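You operate a simulated robot arm through the tools that you are given. There is no shell and no other tool.

Carry out the task below with a simulated robot arm. There is one attempt and no reset: what you move stays moved.

## Task
Blue-check the disc in the middle workbench drawer: full print to the pass tray, patchy to rework.
Fine: put the blue-handled pad back, shut the drawer and leave the other discs. Set down upright: blue-handled pad.

The check looks at the end state, three seconds after you hand in, the way a careful person would. Anything else that was tipped, shoved, dropped, spilled or broken makes it a failure.

## Robot
A 7-joint arm with a two-finger parallel gripper, fixed in place. Base frame: the origin is on the floor under the middle of its stand, x ahead of it, y to its left, z up. Lengths are in m, angles in degrees, forces in N, time in s.
It reaches about 1.479 m from its shoulder. Its first joint turns from -166.0 to 166.0 degrees. Payload 4.4 kg.
Tool frame: the origin (TCP) lies between the finger pads and is the grasp point; the fingertips stand 0.023 m ahead of it; z points along the fingers, y is the line along which they close. The gripper opens to 0.094 m. The fingers are 0.038 m wide and 0.01 m thick; the gripper's body (0.054 by 0.096 m) begins 0.039 m behind the TCP.
Orientation is that of the tool frame in the base frame, as a unit quaternion [x, y, z, w]. With the fingers straight down and closing along the base's y, the tool's x points along the base's -x, its y along +y and its z along -z.

## Interface
- The arm moves only by the tool play_rows. Its argument "steps" is a list of rows, each a list of 7 numbers: the shift along the tool's x, y, z in m, then the turn, a rotation vector about the tool's x, y, z in degrees, then the opening, from 0 (shut) to 1 (fully open). In form: [[x, y, z, ax, ay, az, jaw], ...]. A call has 1 to 20 rows; each row shifts and turns the commanded pose from where the row before left it, along the tool's axes as they then stand. A row lasts 0.2 s, in which the tool goes at most 0.05 m and 8.6 degrees; a call with a longer step from one row to the next is refused whole, and so is a gripper value outside its range. Where a pose cannot be reached the arm comes as near as it can. A force on the tool above 40 N (or 10 N above the force at the start of the call, whichever is more), or a blocked arm, ends the call early, and 0.2 s more pass. Each finger travels about 0.072 m/s and halts on what it meets, pressing with about 32 N; the grip force reading is that of the motor and also rises with nothing between the fingers. The clock runs only during rows and for 0.2 s after the last one: add rows that do not move to give the fingers time. It gives the time, the measured TCP pose, the force on the tool (base axes), the opening and the grip force at its end, in the units of the frame above (readings bear some noise), with the torque about the TCP (base axes, N m) and any sound that the robot's microphone picked up, and new pictures: "pictures" is both (left out), scene, wrist or none.
- Cameras (640 x 400 px; columns grow to the right, rows downward): "scene" is fixed at [0.0509, -0.5002, 1.6837]; the picture's right is [0.59, -0.81, 0.00], its down [-0.48, -0.35, -0.80] and it looks along [0.65, 0.47, -0.60] (base axes); focal length 353 px, centre (320, 200). "wrist" rides on the gripper at [0.086, 0.016, -0.074] in the tool frame; the picture's right is [-0.18, 0.98, 0.00], its down [-0.58, -0.11, -0.81] and it looks along [-0.79, -0.15, 0.59] (tool axes); focal length 243 px, centre (320, 200). There is no depth. A picture from a camera that has moved, and an enlarged one, comes with that camera's place and axes in the base frame and with its lens.
- zoom(camera, box): a new picture of the part [left, top, right, bottom] of that camera's present view, enlarged. The clock stands still meanwhile.
- sign_off(): hands the job in; it is judged then, once.

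Places have to be worked out from the pictures, the camera data and where the tool is seen. Open the gripper and draw the arm clear of the work before you hand the job in, unless the task says otherwise.

The tools are called after ">>>" as a command line: name --pt "numbers of a row" for each row, then --argument value for the rest, lists and objects as JSON in quotes. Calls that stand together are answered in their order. play_rows: Moves the arm, as the interface text tells. Its arguments: {"type":"object","properties":{"steps":{"type":"array","items":{"type":"array","items":{"type":"number"}}},"pictures":{"type":"string","enum":["both","scene","wrist","none"]}},"required":["steps"]} The other tools are called the same way: zoom (camera, box) takes an enlarged picture of a part of a camera's view; sign_off () hands the job in.

At the start:

```text
t: 0.0
eef_pos: [0.6526, 0.1828, 1.287]
orientation: [0.0, 1.0, 0.0, -0.001]
force: [-0.2, -0.2, 0.2]
torque: [0.01, -0.04, -0.01]
grip_width: 0.0939
grip_force: 0.0
```

scene: 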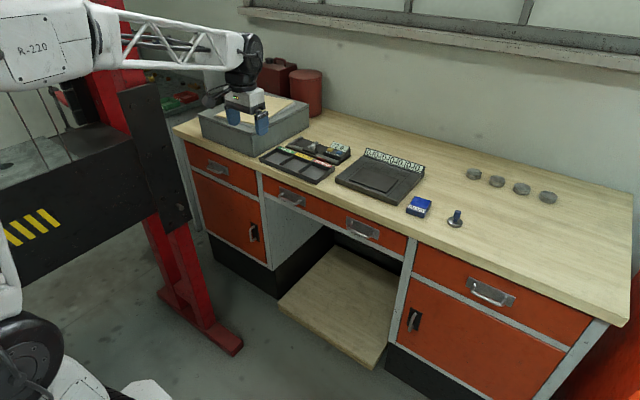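
wrist: 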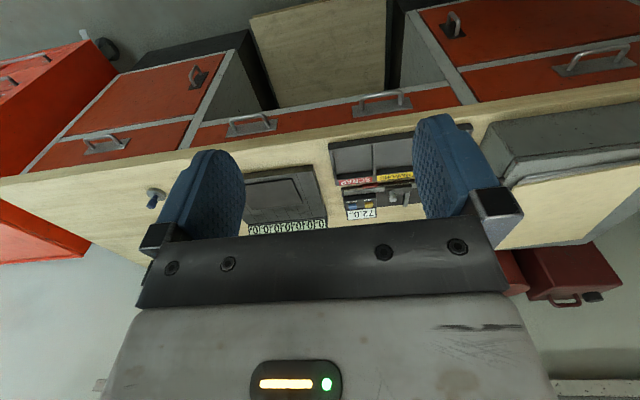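

The scene shows a workbench with trays, a black plate, a blue box, a blue-handled pad and four discs. I'll zoom in on the parts before moving anything.

>>> zoom --camera "scene" --box '[250, 120, 450, 245]'

>>> zoom --camera "scene" --box '[390, 150, 590, 275]'

>>> zoom --camera "scene" --box '[240, 160, 440, 285]'

>>> zoom --camera "wrist" --box '[230, 120, 430, 245]'

```text
3.20 times, centred on (350, 182) of scene
camera zoom: at [0.0509, -0.5002, 1.6837], right [0.59, -0.81, 0.0], down [-0.48, -0.35, -0.8], along [0.65, 0.47, -0.6], focal length 1129 px, centre (224, 256)
```

zoom: 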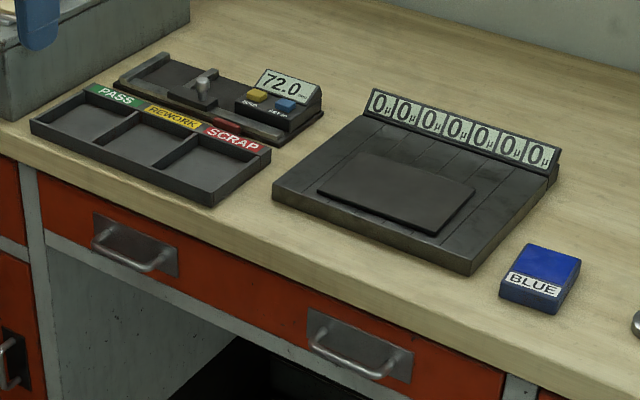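

```text
3.20 times, centred on (490, 212) of scene
camera zoom: at [0.0509, -0.5002, 1.6837], right [0.59, -0.81, 0.0], down [-0.48, -0.35, -0.8], along [0.65, 0.47, -0.6], focal length 1129 px, centre (-224, 160)
```

zoom: 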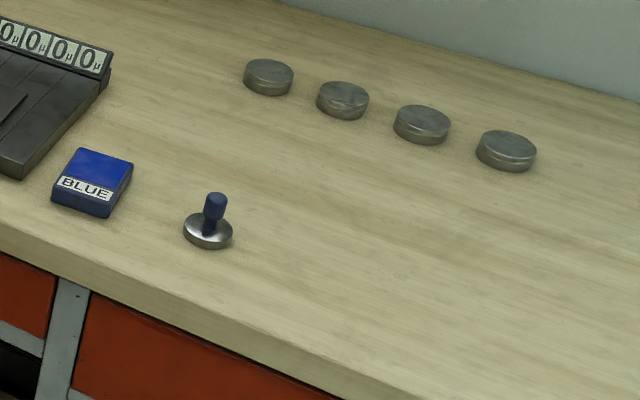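

```text
3.20 times, centred on (340, 222) of scene
camera zoom: at [0.0509, -0.5002, 1.6837], right [0.59, -0.81, 0.0], down [-0.48, -0.35, -0.8], along [0.65, 0.47, -0.6], focal length 1129 px, centre (256, 128)
```

zoom: 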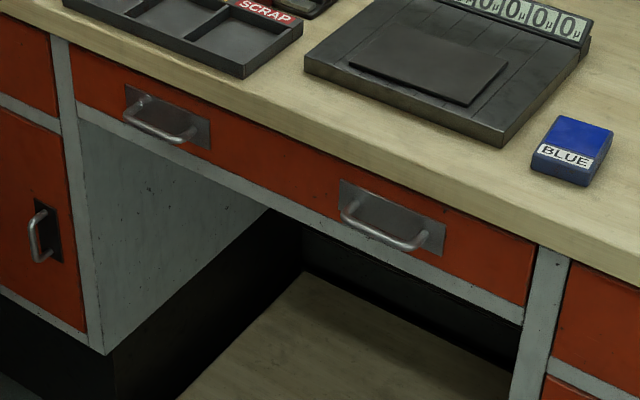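

```text
3.20 times, centred on (330, 182) of wrist
camera zoom: at [0.5652, 0.1982, 1.3623], right [0.18, 0.98, 0.0], down [0.58, -0.11, 0.81], along [0.79, -0.15, -0.59], focal length 776 px, centre (288, 256)
```

zoom: 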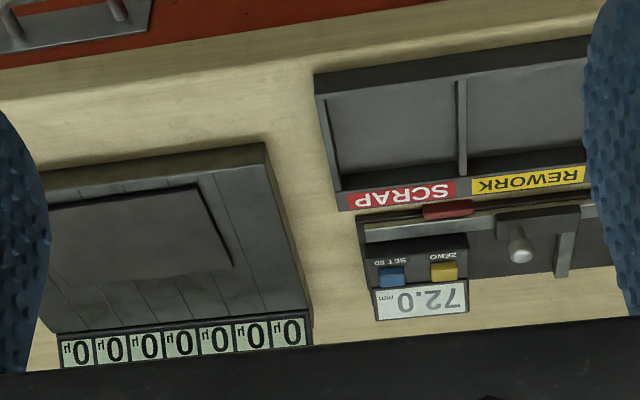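

The scene camera and wrist camera together put the bench top near z≈0.94, the plate near (1.05,-0.04), the BLUE box near (1.0,-0.22) and the pad near (1.01,-0.34). I'll move the arm sideways at the same height for a closer wrist view.

>>> play_rows --pt "0 -0.05 0 0 0 0 1" --pt "0 -0.05 0 0 0 0 1" --pt "0 -0.05 0 0 0 0 1" --pt "0 -0.05 0 0 0 0 1" --pt "0 -0.05 0 0 0 0 1" --pt "0 0 0 0 0 0 1"

```text
t: 1.4
eef_pos: [0.6531, -0.0659, 1.2861]
orientation: [-0.001, 1.0, 0.0, 0.0]
force: [-0.6, 0.3, 0.9]
torque: [0.02, 0.04, 0.02]
grip_width: 0.0939
grip_force: 0.1
camera wrist: at [0.5669, -0.0501, 1.3613], right [0.18, 0.98, 0.0], down [0.58, -0.11, 0.81], along [0.79, -0.15, -0.59], focal length 243 px, centre (320, 200)
```

scene: 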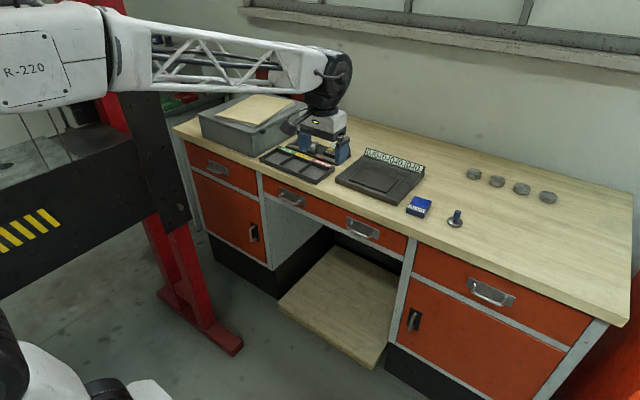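
wrist: 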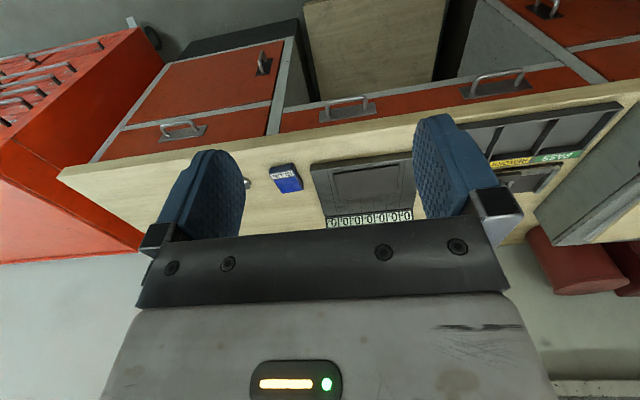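

The plate, the BLUE box and the middle drawer handles are now in the wrist view. I'll zoom in on the plate and the drawer.

>>> zoom --camera "wrist" --box '[300, 140, 430, 235]'

>>> zoom --camera "wrist" --box '[240, 50, 620, 230]'

>>> zoom --camera "scene" --box '[395, 185, 485, 240]'

```text
4.21 times, centred on (365, 188) of wrist
camera zoom: at [0.5669, -0.0501, 1.3613], right [0.18, 0.98, 0.0], down [0.58, -0.11, 0.81], along [0.79, -0.15, -0.59], focal length 1022 px, centre (130, 253)
```

zoom: 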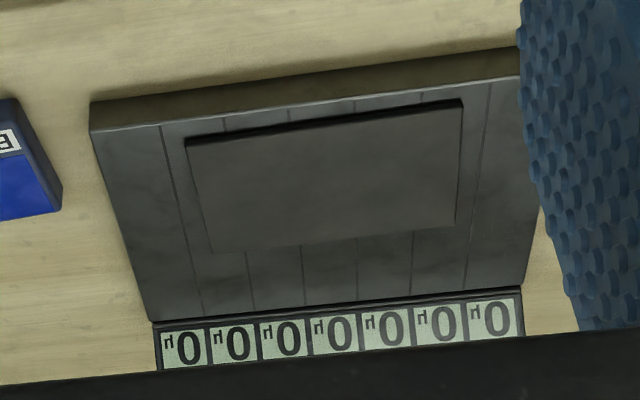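

```text
1.68 times, centred on (430, 140) of wrist
camera zoom: at [0.5669, -0.0501, 1.3613], right [0.18, 0.98, 0.0], down [0.58, -0.11, 0.81], along [0.79, -0.15, -0.59], focal length 409 px, centre (135, 301)
```

zoom: 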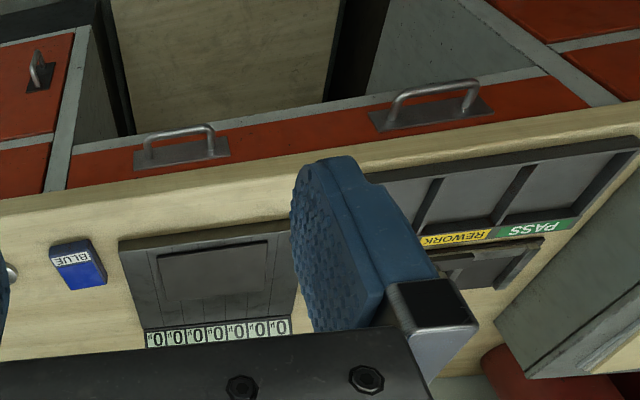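

```text
7.11 times, centred on (440, 212) of scene
camera zoom: at [0.0509, -0.5002, 1.6837], right [0.59, -0.81, 0.0], down [-0.48, -0.35, -0.8], along [0.65, 0.47, -0.6], focal length 2509 px, centre (-533, 111)
```

zoom: 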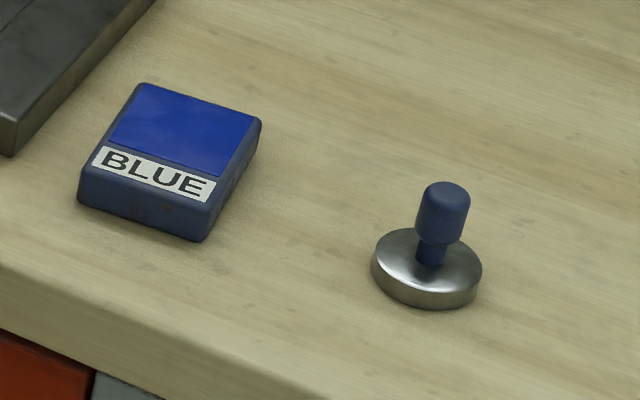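

The raised pad on the plate looks like the marking surface, centred near (1.036,-0.022), and the per-lane μ readouts probably show film thickness. Next I'll lower the arm in front of the bench to locate the drawer handles accurately.

>>> play_rows --pt "-0.012 0 0.045 0 0 0 1" --pt "-0.012 0 0.045 0 0 0 1" --pt "-0.012 0 0.045 0 0 0 1" --pt "-0.012 0 0.045 0 0 0 1" --pt "-0.012 0 0.045 0 0 0 1" --pt "0 0 0 0 0 0 1"

```text
t: 2.8
eef_pos: [0.7157, -0.068, 1.0634]
orientation: [0.0, 1.0, 0.0, 0.0]
force: [0.4, -0.9, 0.5]
torque: [0.01, -0.03, 0.0]
grip_width: 0.0941
grip_force: 0.0
camera wrist: at [0.628, -0.0513, 1.1393], right [0.18, 0.98, 0.0], down [0.58, -0.11, 0.81], along [0.79, -0.15, -0.59], focal length 243 px, centre (320, 200)
```

scene: 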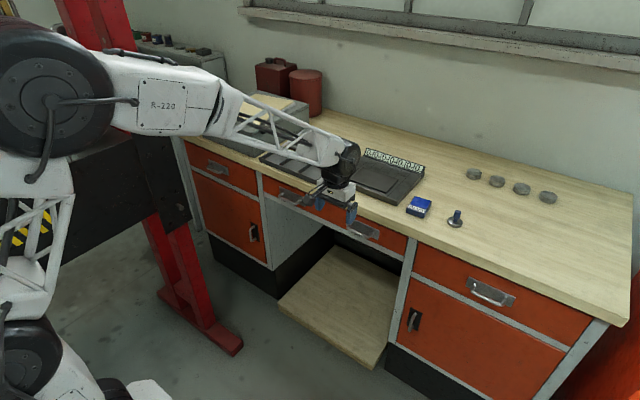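
wrist: 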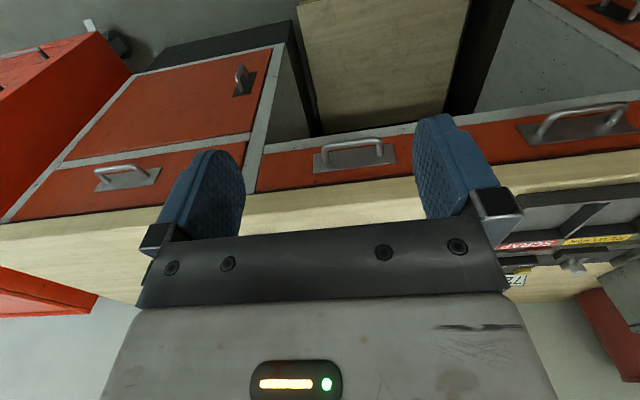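

>>> zoom --camera "wrist" --box '[240, 90, 440, 215]'

>>> zoom --camera "wrist" --box '[460, 60, 640, 172]'

>>> zoom --camera "scene" --box '[330, 195, 430, 258]'

```text
3.20 times, centred on (340, 152) of wrist
camera zoom: at [0.628, -0.0513, 1.1393], right [0.18, 0.98, 0.0], down [0.58, -0.11, 0.81], along [0.79, -0.15, -0.59], focal length 776 px, centre (256, 352)
```

zoom: 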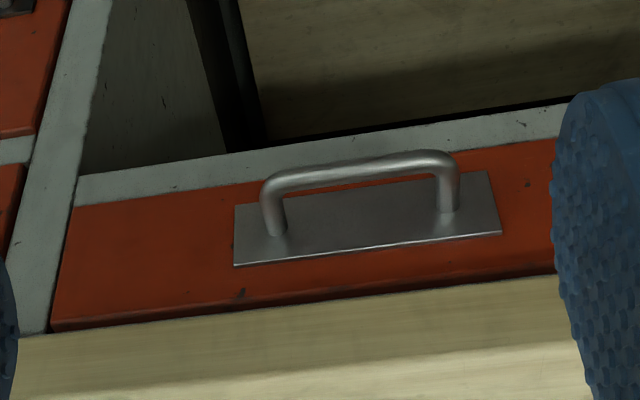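

```text
3.56 times, centred on (550, 116) of wrist
camera zoom: at [0.628, -0.0513, 1.1393], right [0.18, 0.98, 0.0], down [0.58, -0.11, 0.81], along [0.79, -0.15, -0.59], focal length 863 px, centre (-498, 499)
```

zoom: 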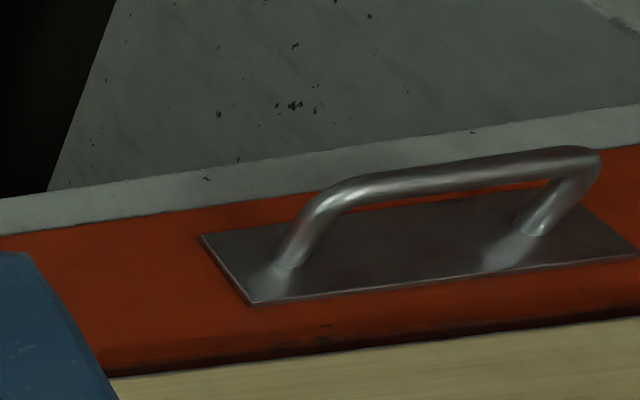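

```text
6.35 times, centred on (380, 226) of scene
camera zoom: at [0.0509, -0.5002, 1.6837], right [0.59, -0.81, 0.0], down [-0.48, -0.35, -0.8], along [0.65, 0.47, -0.6], focal length 2240 px, centre (-61, 32)
```

zoom: 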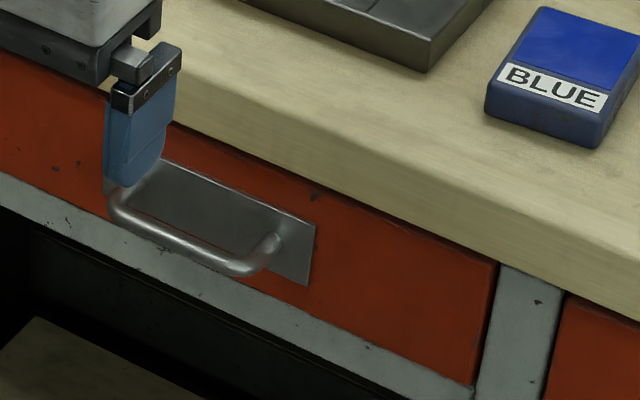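

The right handle of the middle drawer works out to a horizontal bar centred near (0.916,-0.049,0.813), about 3 cm off its plate. I'll turn the tool to point forward with the fingers closing vertically, keeping it in front of the bench.

>>> play_rows --pt "0 0 0 -4.619 -4.619 4.619 1" --pt "0 0 0 -4.619 -4.619 4.619 1" --pt "0 0 0 -4.619 -4.619 4.619 1" --pt "0 0 0 -4.619 -4.619 4.619 1" --pt "0 0 0 -4.619 -4.619 4.619 1" --pt "0 0 0 -4.619 -4.619 4.619 1" --pt "0 0 0 -4.619 -4.619 4.619 1" --pt "0 0 0 -4.619 -4.619 4.619 1" --pt "0 0 0 -4.619 -4.619 4.619 1" --pt "0 0 0 -4.619 -4.619 4.619 1" --pt "0 0 0 -4.619 -4.619 4.619 1" --pt "0 0 0 -4.619 -4.619 4.619 1" --pt "0 0 0 -4.619 -4.619 4.619 1" --pt "0 0 0 -4.619 -4.619 4.619 1" --pt "0 0 0 -4.619 -4.619 4.619 1" --pt "0 0 0 0 0 0 1"

```text
t: 6.2
eef_pos: [0.7119, -0.0697, 1.0627]
orientation: [0.498, 0.503, 0.502, 0.498]
force: [-0.2, -0.3, -0.6]
torque: [0.01, -0.01, 0.01]
grip_width: 0.094
grip_force: 0.2
camera wrist: at [0.636, 0.0166, 1.08], right [0.0, -0.18, 0.98], down [-0.8, -0.59, -0.11], along [0.6, -0.79, -0.15], focal length 243 px, centre (320, 200)
```

scene: 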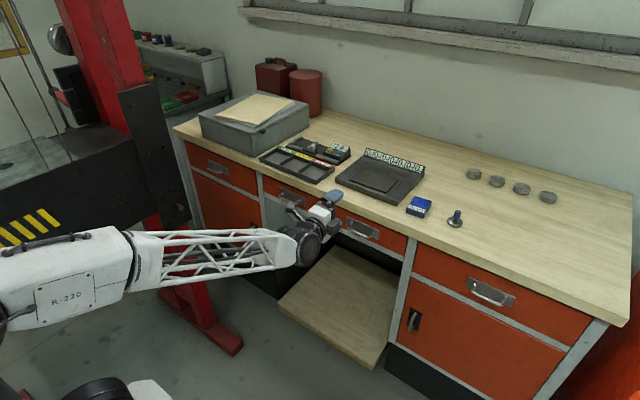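
wrist: 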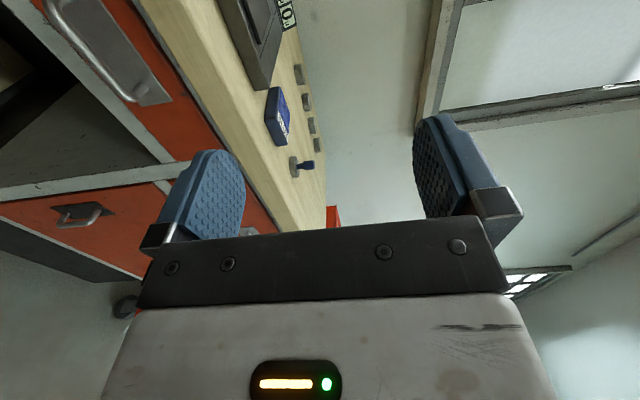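

The tool now points forward with the jaw vertical. I'll drop to handle height and come up to a point just short of the bar.

>>> play_rows --pt "0.004 -0.05 0 0 0 0 1" --pt "0.004 -0.05 0 0 0 0 1" --pt "0.004 -0.05 0 0 0 0 1" --pt "0.004 -0.05 0 0 0 0 1" --pt "0.004 -0.05 0 0 0 0 1" --pt "0 0 0.04 0 0 0 1" --pt "0 0 0.04 0 0 0 1" --pt "0 0 0.04 0 0 0 1" --pt "0 0 0 0 0 0 1"

```text
refused: row 1 steps farther than a row can; nothing moved
```

The rows went slightly past the step limit, so I'll repeat the move with smaller steps.

>>> play_rows --pt "0.004 -0.045 0 0 0 0 1" --pt "0.004 -0.045 0 0 0 0 1" --pt "0.004 -0.045 0 0 0 0 1" --pt "0.004 -0.045 0 0 0 0 1" --pt "0.004 -0.045 0 0 0 0 1" --pt "0 -0.025 0 0 0 0 1" --pt "0 0 0.04 0 0 0 1" --pt "0 0 0.04 0 0 0 1" --pt "0 0 0.04 0 0 0 1" --pt "0 0 0 0 0 0 1"

```text
t: 8.4
eef_pos: [0.8205, -0.132, 0.8294]
orientation: [0.498, 0.503, 0.502, 0.498]
force: [0.0, 0.2, 0.8]
torque: [-0.02, 0.01, 0.0]
grip_width: 0.094
grip_force: 0.1
out of reach, approached as far as the arm can: row 1, 2, 3, 4, 5, 6, 7, 8, 9
camera wrist: at [0.7445, -0.0468, 0.8453], right [0.0, -0.18, 0.98], down [-0.8, -0.59, -0.11], along [0.6, -0.79, -0.15], focal length 243 px, centre (320, 200)
```

scene: 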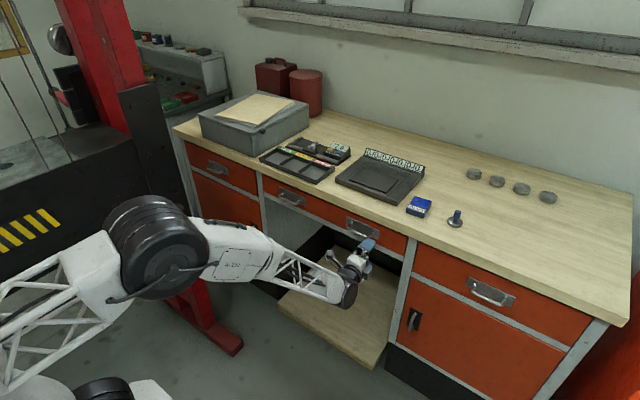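
wrist: 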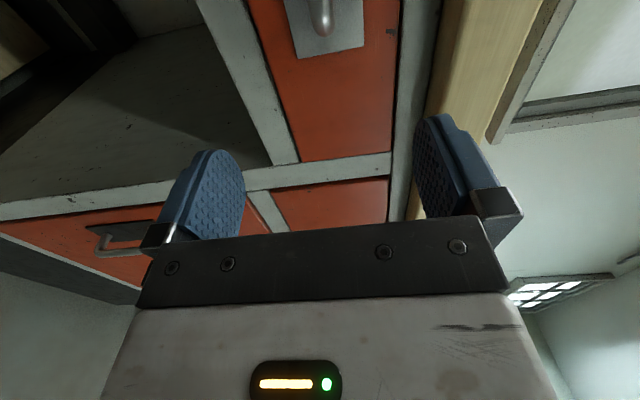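

The arm ran into its limits in this roll and stopped at y=-0.13 with the elbow folded low. I'll back out, raise the hand and undo the rotation, then try the opposite roll.

>>> play_rows --pt "0 0 -0.045 0 0 0 1" --pt "0 0.02 -0.04 0 0 0 1" --pt "0 0.045 0 0 0 0 1" --pt "0 0.045 0 0 0 0 1" --pt "0 0.045 0 0 0 0 1" --pt "0 0.045 0 0 0 0 1" --pt "0 0.045 0 0 0 0 1" --pt "0 0 0 0 0 0 1"

```text
t: 10.2
eef_pos: [0.7318, -0.1302, 1.0728]
orientation: [0.5, 0.5, 0.5, 0.5]
force: [-0.4, 0.3, 0.2]
torque: [-0.03, -0.03, 0.0]
grip_width: 0.0939
grip_force: 0.1
camera wrist: at [0.6578, -0.0433, 1.0897], right [0.0, -0.18, 0.98], down [-0.81, -0.58, -0.11], along [0.59, -0.79, -0.15], focal length 243 px, centre (320, 200)
```

scene: 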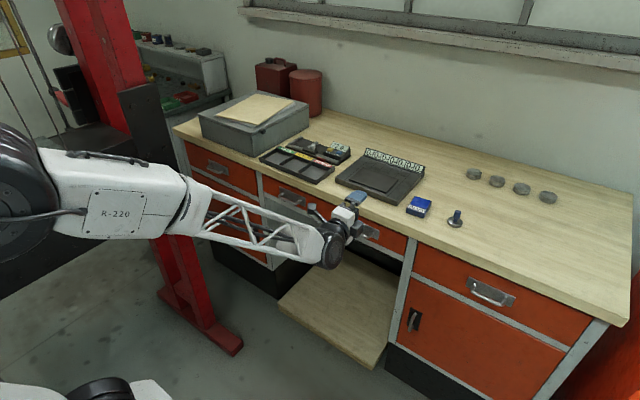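
wrist: 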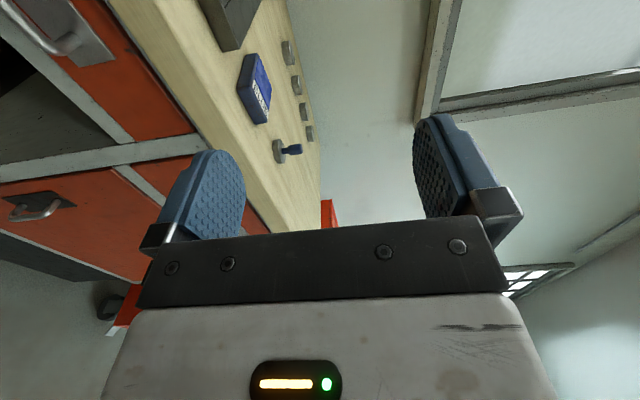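

The hand is back at z≈1.07. I'll pitch the fingers 30° downward, shift to the handle's y and come down in front of it, which should suit the arm better.

>>> play_rows --pt "0 0 0 7.5 0 0 1" --pt "0 0 0 7.5 0 0 1" --pt "0 0 0 7.5 0 0 1" --pt "0 0 0 7.5 0 0 1" --pt "0.04 0 0 0 0 0 1" --pt "0.04 0 0 0 0 0 1" --pt "0 -0.0346 0.02 0 0 0 1" --pt "0 -0.0346 0.02 0 0 0 1" --pt "0 -0.0346 0.02 0 0 0 1" --pt "0 -0.0346 0.02 0 0 0 1" --pt "0 0 0 0 0 0 1"

```text
t: 12.6
eef_pos: [0.7341, -0.0507, 0.9116]
orientation: [0.612, 0.612, 0.354, 0.353]
force: [0.1, 0.7, 0.0]
torque: [0.0, 0.0, -0.01]
grip_width: 0.094
grip_force: 0.1
camera wrist: at [0.6776, 0.0347, 0.9639], right [0.49, -0.18, 0.85], down [-0.75, -0.58, 0.31], along [0.44, -0.79, -0.42], focal length 243 px, centre (320, 200)
```

scene: 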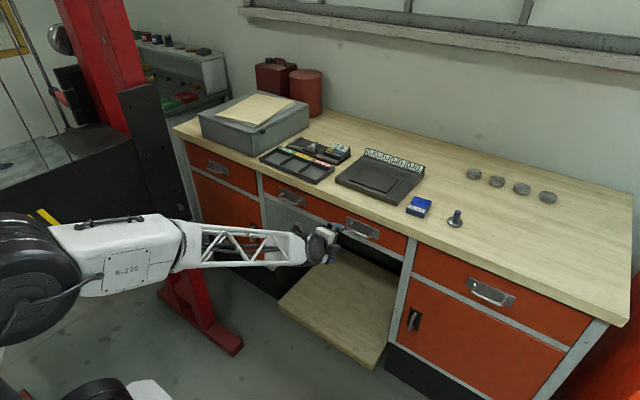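
wrist: 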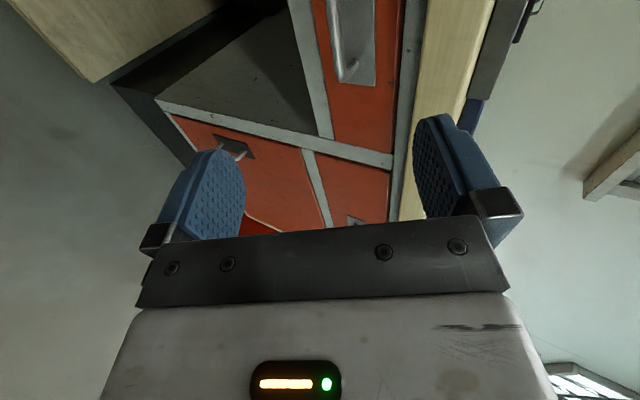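

That pose was reached exactly. I'll move up to the pre-grasp point about 8 cm short of the bar with the jaw partly closed, then check the alignment.

>>> play_rows --pt "0 0.0017 0.038 0 0 0 0.8" --pt "0 0.0017 0.038 0 0 0 0.6" --pt "0 0.0017 0.038 0 0 0 0.4" --pt "0 0 0 0 0 0 0.4" --pt "0 0 0 0 0 0 0.4"

>>> zoom --camera "scene" --box '[300, 195, 420, 270]'

>>> zoom --camera "wrist" --box '[200, 0, 500, 188]'

```text
t: 13.8
eef_pos: [0.8355, -0.0514, 0.8592]
orientation: [0.612, 0.613, 0.353, 0.354]
force: [0.0, -0.1, -1.0]
torque: [-0.03, 0.03, 0.0]
grip_width: 0.0375
grip_force: 0.0
camera wrist: at [0.7783, 0.0343, 0.9116], right [0.49, -0.18, 0.85], down [-0.75, -0.58, 0.31], along [0.44, -0.79, -0.42], focal length 243 px, centre (320, 200)
```

scene: 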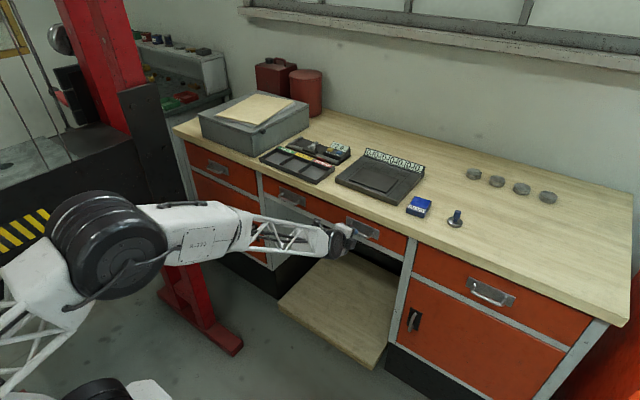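
wrist: 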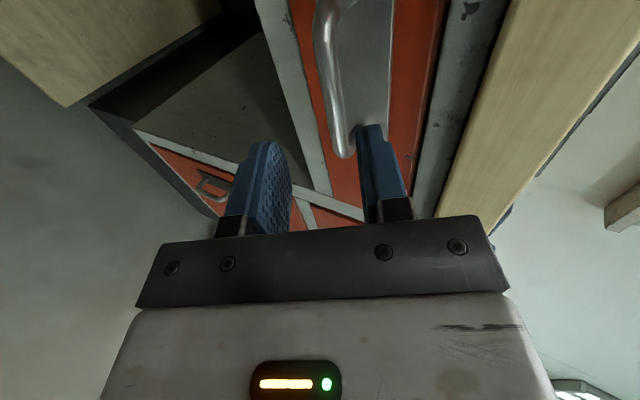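

```text
5.33 times, centred on (360, 232) of scene
camera zoom: at [0.0509, -0.5002, 1.6837], right [0.59, -0.81, 0.0], down [-0.48, -0.35, -0.8], along [0.65, 0.47, -0.6], focal length 1882 px, centre (107, 27)
```

zoom: 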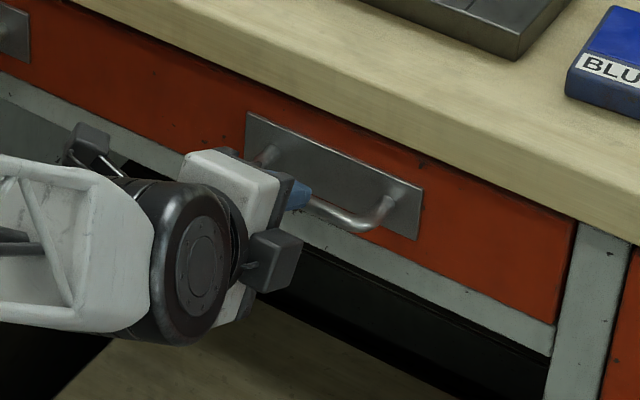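

```text
2.13 times, centred on (350, 94) of wrist
camera zoom: at [0.7783, 0.0343, 0.9116], right [0.49, -0.18, 0.85], down [-0.75, -0.58, 0.31], along [0.44, -0.79, -0.42], focal length 516 px, centre (256, 426)
```

zoom: 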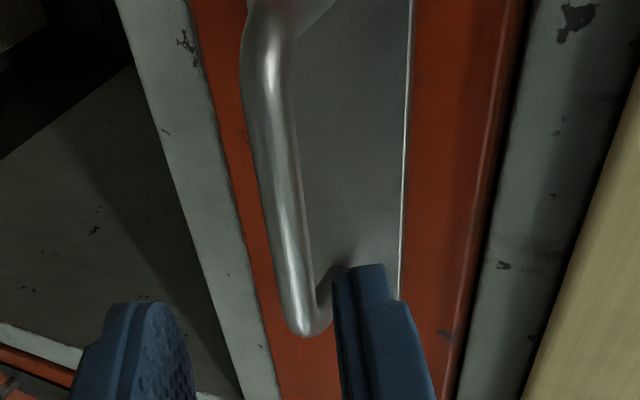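

The handle is nearly lined up; the wrist view shows the bar about 8 mm toward the upper finger. I'll shift by that much and advance to a few cm from the bar to check again.

>>> play_rows --pt "0 0.008 0.02 0 0 0 0.4" --pt "0 0 0.025 0 0 0 0.4" --pt "0 0 0 0 0 0 0.4"

>>> zoom --camera "wrist" --box '[200, 0, 500, 188]'

>>> zoom --camera "scene" --box '[320, 205, 400, 255]'

```text
t: 14.6
eef_pos: [0.8773, -0.0522, 0.8426]
orientation: [0.613, 0.612, 0.353, 0.354]
force: [0.2, 0.5, -1.0]
torque: [0.01, -0.04, 0.0]
grip_width: 0.0377
grip_force: 0.1
camera wrist: at [0.8215, 0.0343, 0.8956], right [0.49, -0.18, 0.85], down [-0.75, -0.58, 0.31], along [0.44, -0.79, -0.42], focal length 243 px, centre (320, 200)
```

scene: 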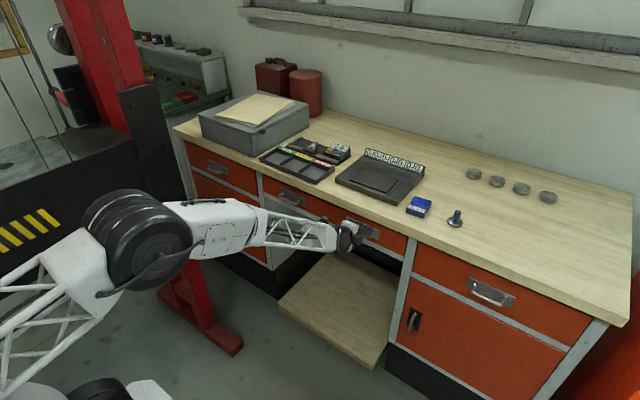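
wrist: 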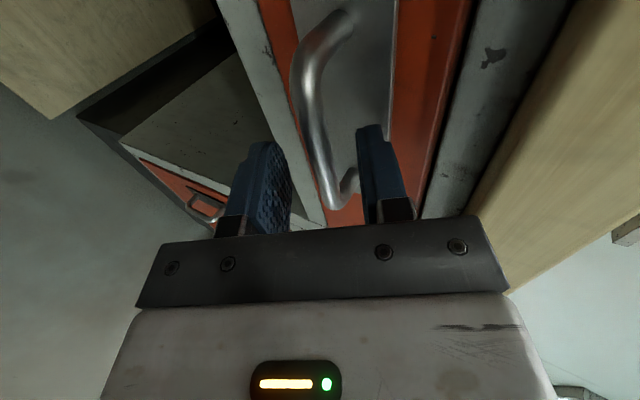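

```text
2.13 times, centred on (350, 94) of wrist
camera zoom: at [0.8215, 0.0343, 0.8956], right [0.49, -0.18, 0.85], down [-0.75, -0.58, 0.31], along [0.44, -0.79, -0.42], focal length 516 px, centre (256, 426)
```

zoom: 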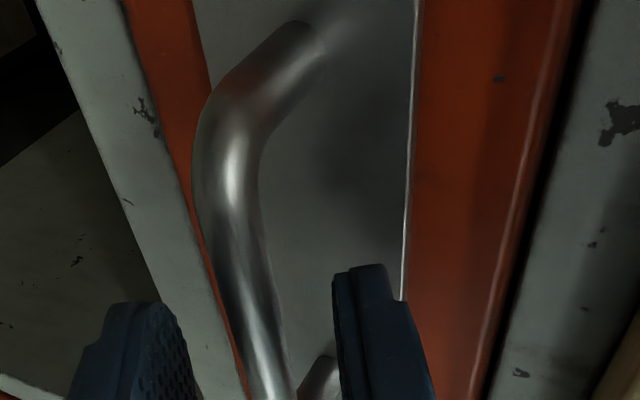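

```text
8.00 times, centred on (360, 230) of scene
camera zoom: at [0.0509, -0.5002, 1.6837], right [0.59, -0.81, 0.0], down [-0.48, -0.35, -0.8], along [0.65, 0.47, -0.6], focal length 2823 px, centre (0, -40)
```

zoom: 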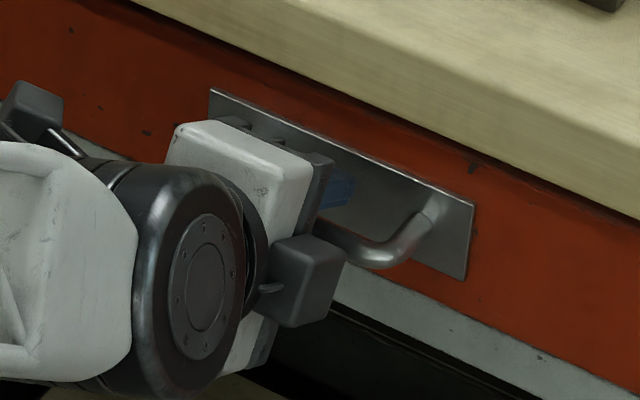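

The bar is now nearly centred between the fingers, about 4 cm ahead. I'll advance 2.8 cm and close on it.

>>> play_rows --pt "0 -0.002 0.014 0 0 0 0.4" --pt "0 0 0.014 0 0 0 0.4" --pt "0 0 0 0 0 0 0.4" --pt "0 0 0 0 0 0 0.2" --pt "0 0 0 0 0 0 0.0" --pt "0 0 0 0 0 0 0.0"

>>> zoom --camera "wrist" --box '[200, 0, 500, 188]'

```text
t: 15.1
eef_pos: [0.8924, -0.0521, 0.8334]
orientation: [0.612, 0.612, 0.354, 0.354]
force: [-59.6, 4.2, 26.9]
torque: [-0.05, -1.7, 0.13]
grip_width: 0.0353
grip_force: 0.1
stopped in row 2: the force on the tool passed its limit at 95 N (the readings are from after the stop); the commanded pose is now the measured one
camera wrist: at [0.8356, 0.0348, 0.8859], right [0.49, -0.18, 0.85], down [-0.75, -0.58, 0.31], along [0.44, -0.79, -0.42], focal length 243 px, centre (320, 200)
```

scene: 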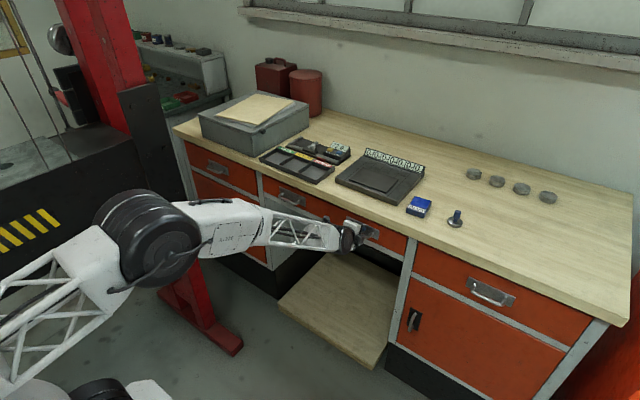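
wrist: 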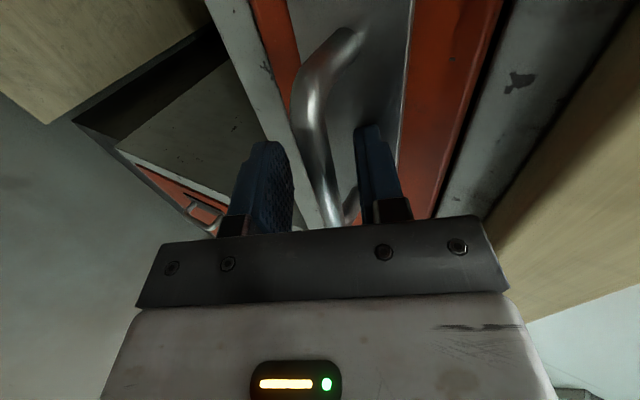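

```text
2.13 times, centred on (350, 94) of wrist
camera zoom: at [0.8356, 0.0348, 0.8859], right [0.49, -0.18, 0.85], down [-0.75, -0.58, 0.31], along [0.44, -0.79, -0.42], focal length 516 px, centre (256, 426)
```

zoom: 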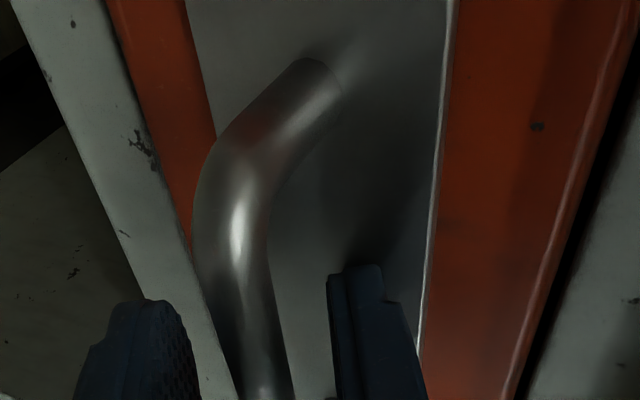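

The upper fingertip touched the handle's mounting plate, so the plate is at x≈0.927 and the bar at about (0.90,-0.05,0.831), already between the fingers. I'll back off 4 mm and close.

>>> play_rows --pt "0 0 -0.004 0 0 0 0.38" --pt "0 0.001 0 0 0 0 0.2" --pt "0 0 0 0 0 0 0.05" --pt "0 0 0 0 0 0 0.05" --pt "0 0 0 0 0 0 0.0"

>>> zoom --camera "wrist" --box '[200, 0, 500, 188]'

```text
t: 16.3
eef_pos: [0.8908, -0.0505, 0.8375]
orientation: [0.612, 0.612, 0.354, 0.355]
force: [3.2, -1.0, 21.9]
torque: [-1.48, -0.04, 0.88]
grip_width: 0.012
grip_force: 44.9
camera wrist: at [0.8338, 0.0352, 0.8897], right [0.49, -0.18, 0.85], down [-0.75, -0.58, 0.31], along [0.44, -0.79, -0.42], focal length 243 px, centre (320, 200)
```

scene: 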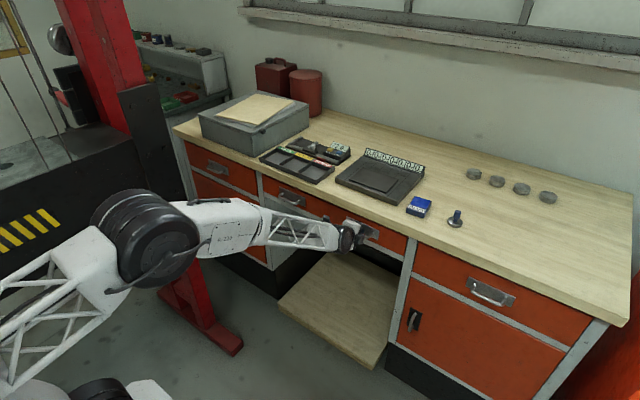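
wrist: 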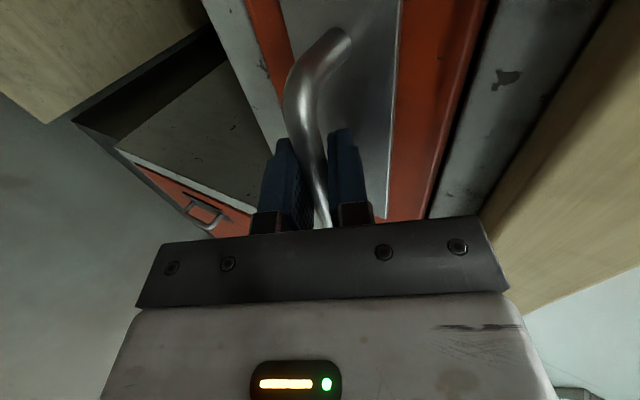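

```text
2.13 times, centred on (350, 94) of wrist
camera zoom: at [0.8338, 0.0352, 0.8897], right [0.49, -0.18, 0.85], down [-0.75, -0.58, 0.31], along [0.44, -0.79, -0.42], focal length 516 px, centre (256, 426)
```

zoom: 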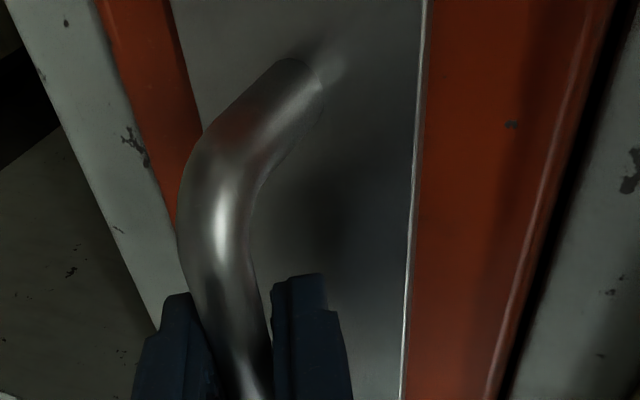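

The bar is firmly gripped at 12 mm. I'll pull straight back along -x, slowly at first.

>>> play_rows --pt "0 -0.005 -0.00866 0 0 0 0" --pt "0 -0.0075 -0.013 0 0 0 0" --pt "0 -0.01 -0.01732 0 0 0 0" --pt "0 -0.01 -0.01732 0 0 0 0" --pt "0 0 0 0 0 0 0"

```text
t: 17.1
eef_pos: [0.8538, -0.0511, 0.839]
orientation: [0.611, 0.612, 0.355, 0.356]
force: [0.7, -3.7, 2.0]
torque: [-1.53, 0.0, 0.92]
grip_width: 0.0118
grip_force: 45.1
stopped in row 3: the force on the tool passed its limit at 41 N (the readings are from after the stop); the commanded pose is now the measured one
camera wrist: at [0.7975, 0.0352, 0.8895], right [0.49, -0.18, 0.85], down [-0.75, -0.58, 0.31], along [0.44, -0.79, -0.42], focal length 243 px, centre (320, 200)
```

scene: 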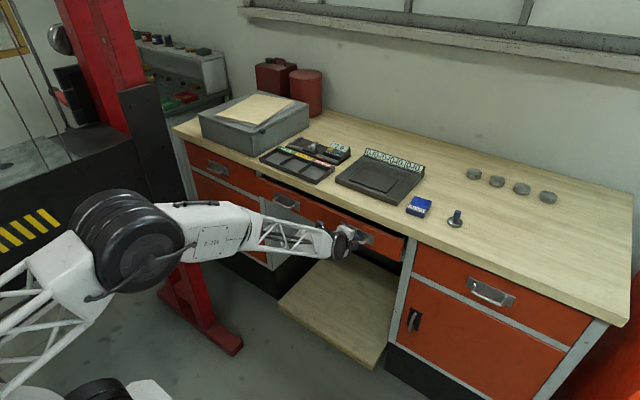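
wrist: 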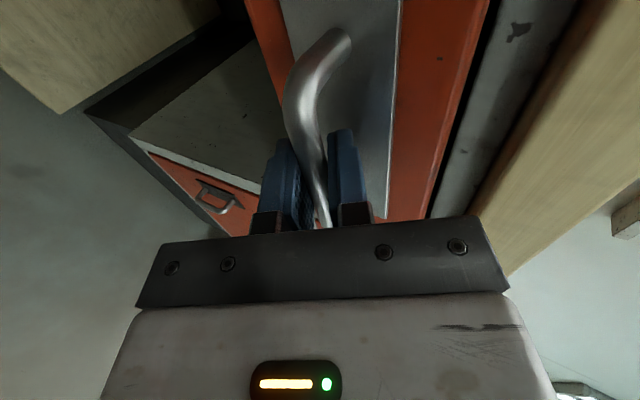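

The drawer slid about 3.7 cm and the stop came from the acceleration. I'll keep pulling at a slower, steadier pace.

>>> play_rows --pt "0 -0.0025 -0.00433 0 0 0 0" --pt "0 -0.004 -0.00693 0 0 0 0" --pt "0 -0.005 -0.00866 0 0 0 0" --pt "0 -0.005 -0.00866 0 0 0 0" --pt "0 -0.005 -0.00866 0 0 0 0" --pt "0 -0.005 -0.00866 0 0 0 0" --pt "0 -0.005 -0.00866 0 0 0 0" --pt "0 -0.005 -0.00866 0 0 0 0" --pt "0 -0.005 -0.00866 0 0 0 0" --pt "0 -0.005 -0.00866 0 0 0 0" --pt "0 -0.0025 -0.00433 0 0 0 0" --pt "0 0 0 0 0 0 0"

```text
t: 19.7
eef_pos: [0.7559, -0.0523, 0.837]
orientation: [0.611, 0.612, 0.355, 0.356]
force: [0.9, -0.2, 20.1]
torque: [-1.5, -0.03, 0.78]
grip_width: 0.0115
grip_force: 44.7
camera wrist: at [0.6988, 0.0352, 0.8896], right [0.49, -0.18, 0.85], down [-0.75, -0.58, 0.31], along [0.44, -0.79, -0.42], focal length 243 px, centre (320, 200)
```

scene: 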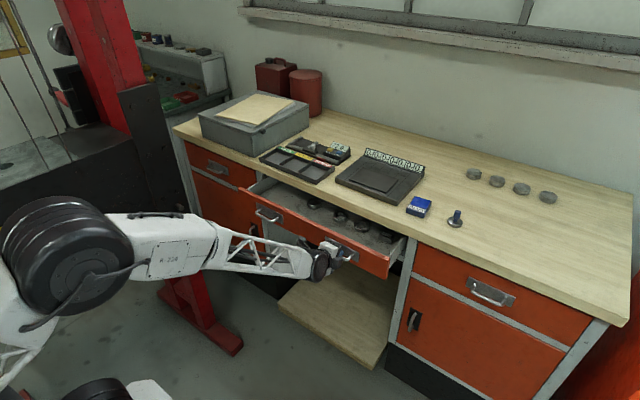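
wrist: 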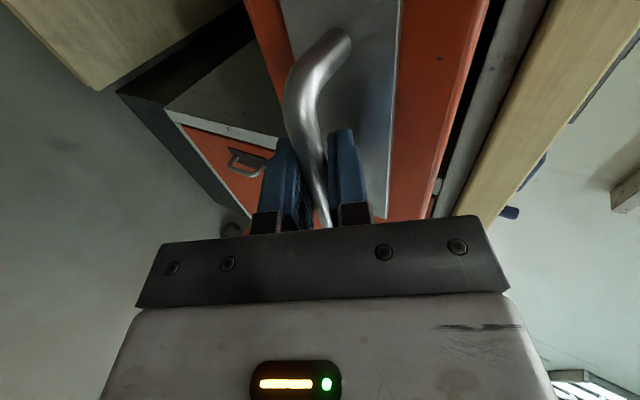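

The drawer is open about 13 cm and there are objects inside. I'll zoom in on the drawer interior.

>>> zoom --camera "scene" --box '[240, 170, 420, 282]'

>>> zoom --camera "scene" --box '[300, 190, 400, 252]'

```text
3.56 times, centred on (330, 226) of scene
camera zoom: at [0.0509, -0.5002, 1.6837], right [0.59, -0.81, 0.0], down [-0.48, -0.35, -0.8], along [0.65, 0.47, -0.6], focal length 1255 px, centre (284, 108)
```

zoom: 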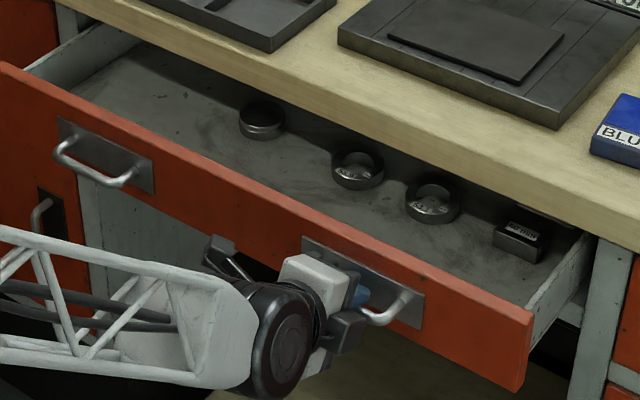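

```text
6.40 times, centred on (350, 221) of scene
camera zoom: at [0.0509, -0.5002, 1.6837], right [0.59, -0.81, 0.0], down [-0.48, -0.35, -0.8], along [0.65, 0.47, -0.6], focal length 2258 px, centre (128, 66)
```

zoom: 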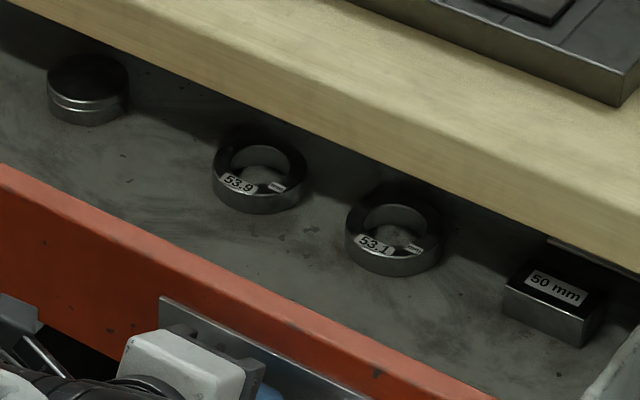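

The drawer holds one plain disc, two rings (53.9 and 53.1) and a 50 mm block. The disc is still under the bench edge at about x≈0.96, so I'll pull a further 14 cm.

>>> play_rows --pt "0 -0.0025 -0.00433 0 0 0 0" --pt "0 -0.004 -0.00693 0 0 0 0" --pt "0 -0.005 -0.00866 0 0 0 0" --pt "0 -0.005 -0.00866 0 0 0 0" --pt "0 -0.005 -0.00866 0 0 0 0" --pt "0 -0.005 -0.00866 0 0 0 0" --pt "0 -0.005 -0.00866 0 0 0 0" --pt "0 -0.005 -0.00866 0 0 0 0" --pt "0 -0.005 -0.00866 0 0 0 0" --pt "0 -0.005 -0.00866 0 0 0 0" --pt "0 -0.005 -0.00866 0 0 0 0" --pt "0 -0.005 -0.00866 0 0 0 0" --pt "0 -0.005 -0.00866 0 0 0 0" --pt "0 -0.004 -0.00693 0 0 0 0" --pt "0 -0.0025 -0.00433 0 0 0 0" --pt "0 0 0 0 0 0 0"

>>> zoom --camera "scene" --box '[200, 160, 420, 298]'

```text
t: 23.1
eef_pos: [0.6189, -0.0517, 0.8372]
orientation: [0.611, 0.612, 0.355, 0.356]
force: [0.5, 4.4, 33.9]
torque: [-1.28, -0.06, 1.0]
grip_width: 0.0121
grip_force: 45.4
camera wrist: at [0.563, 0.0352, 0.8895], right [0.49, -0.18, 0.85], down [-0.75, -0.58, 0.3], along [0.44, -0.79, -0.42], focal length 243 px, centre (320, 200)
```

scene: 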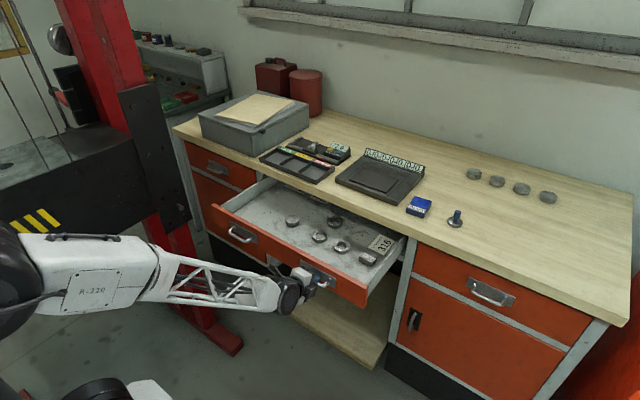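
wrist: 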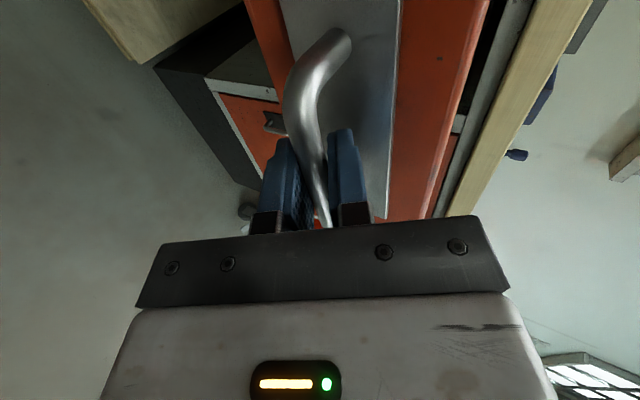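

```text
2.90 times, centred on (310, 229) of scene
camera zoom: at [0.0509, -0.5002, 1.6837], right [0.59, -0.81, 0.0], down [-0.48, -0.35, -0.8], along [0.65, 0.47, -0.6], focal length 1023 px, centre (349, 116)
```

zoom: 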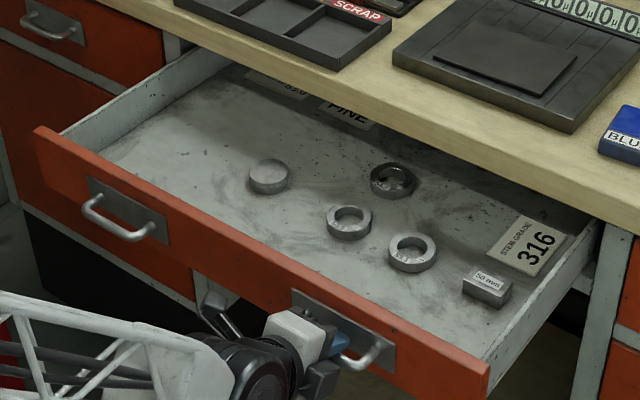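

Three rings, a block, a disc and some cards are visible. I'll zoom in on the cards and the disc.

>>> zoom --camera "scene" --box '[275, 175, 345, 219]'

>>> zoom --camera "scene" --box '[280, 205, 360, 255]'

>>> zoom --camera "scene" --box '[350, 220, 410, 270]'

```text
9.09 times, centred on (310, 197) of scene
camera zoom: at [0.0509, -0.5002, 1.6837], right [0.59, -0.81, 0.0], down [-0.48, -0.35, -0.8], along [0.65, 0.47, -0.6], focal length 3208 px, centre (411, 227)
```

zoom: 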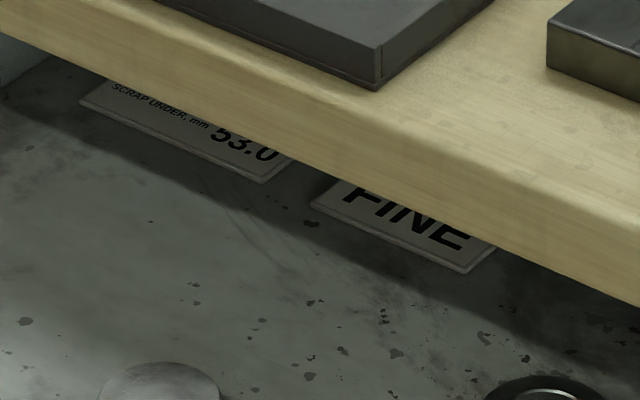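

```text
8.00 times, centred on (320, 230) of scene
camera zoom: at [0.0509, -0.5002, 1.6837], right [0.59, -0.81, 0.0], down [-0.48, -0.35, -0.8], along [0.65, 0.47, -0.6], focal length 2823 px, centre (320, -40)
```

zoom: 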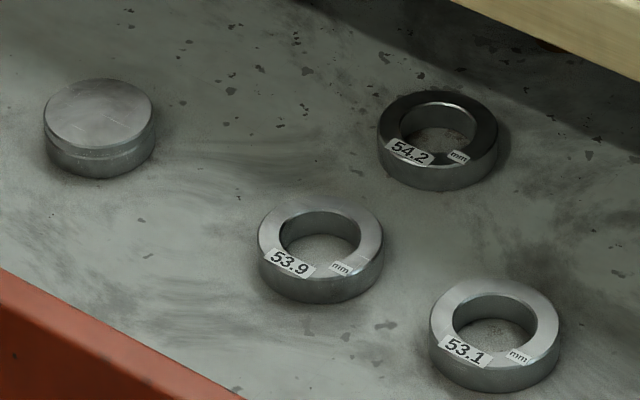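

```text
8.00 times, centred on (380, 245) of scene
camera zoom: at [0.0509, -0.5002, 1.6837], right [0.59, -0.81, 0.0], down [-0.48, -0.35, -0.8], along [0.65, 0.47, -0.6], focal length 2823 px, centre (-160, -160)
```

zoom: 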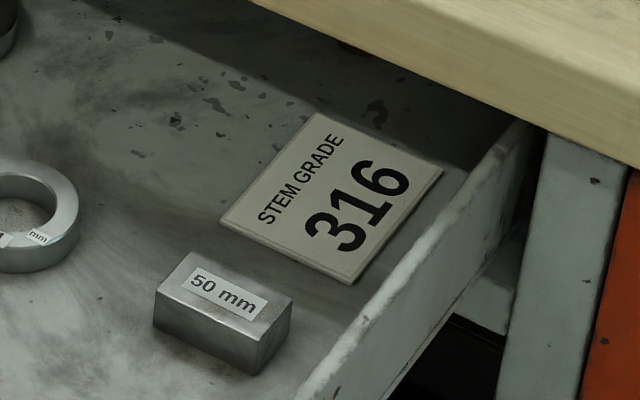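

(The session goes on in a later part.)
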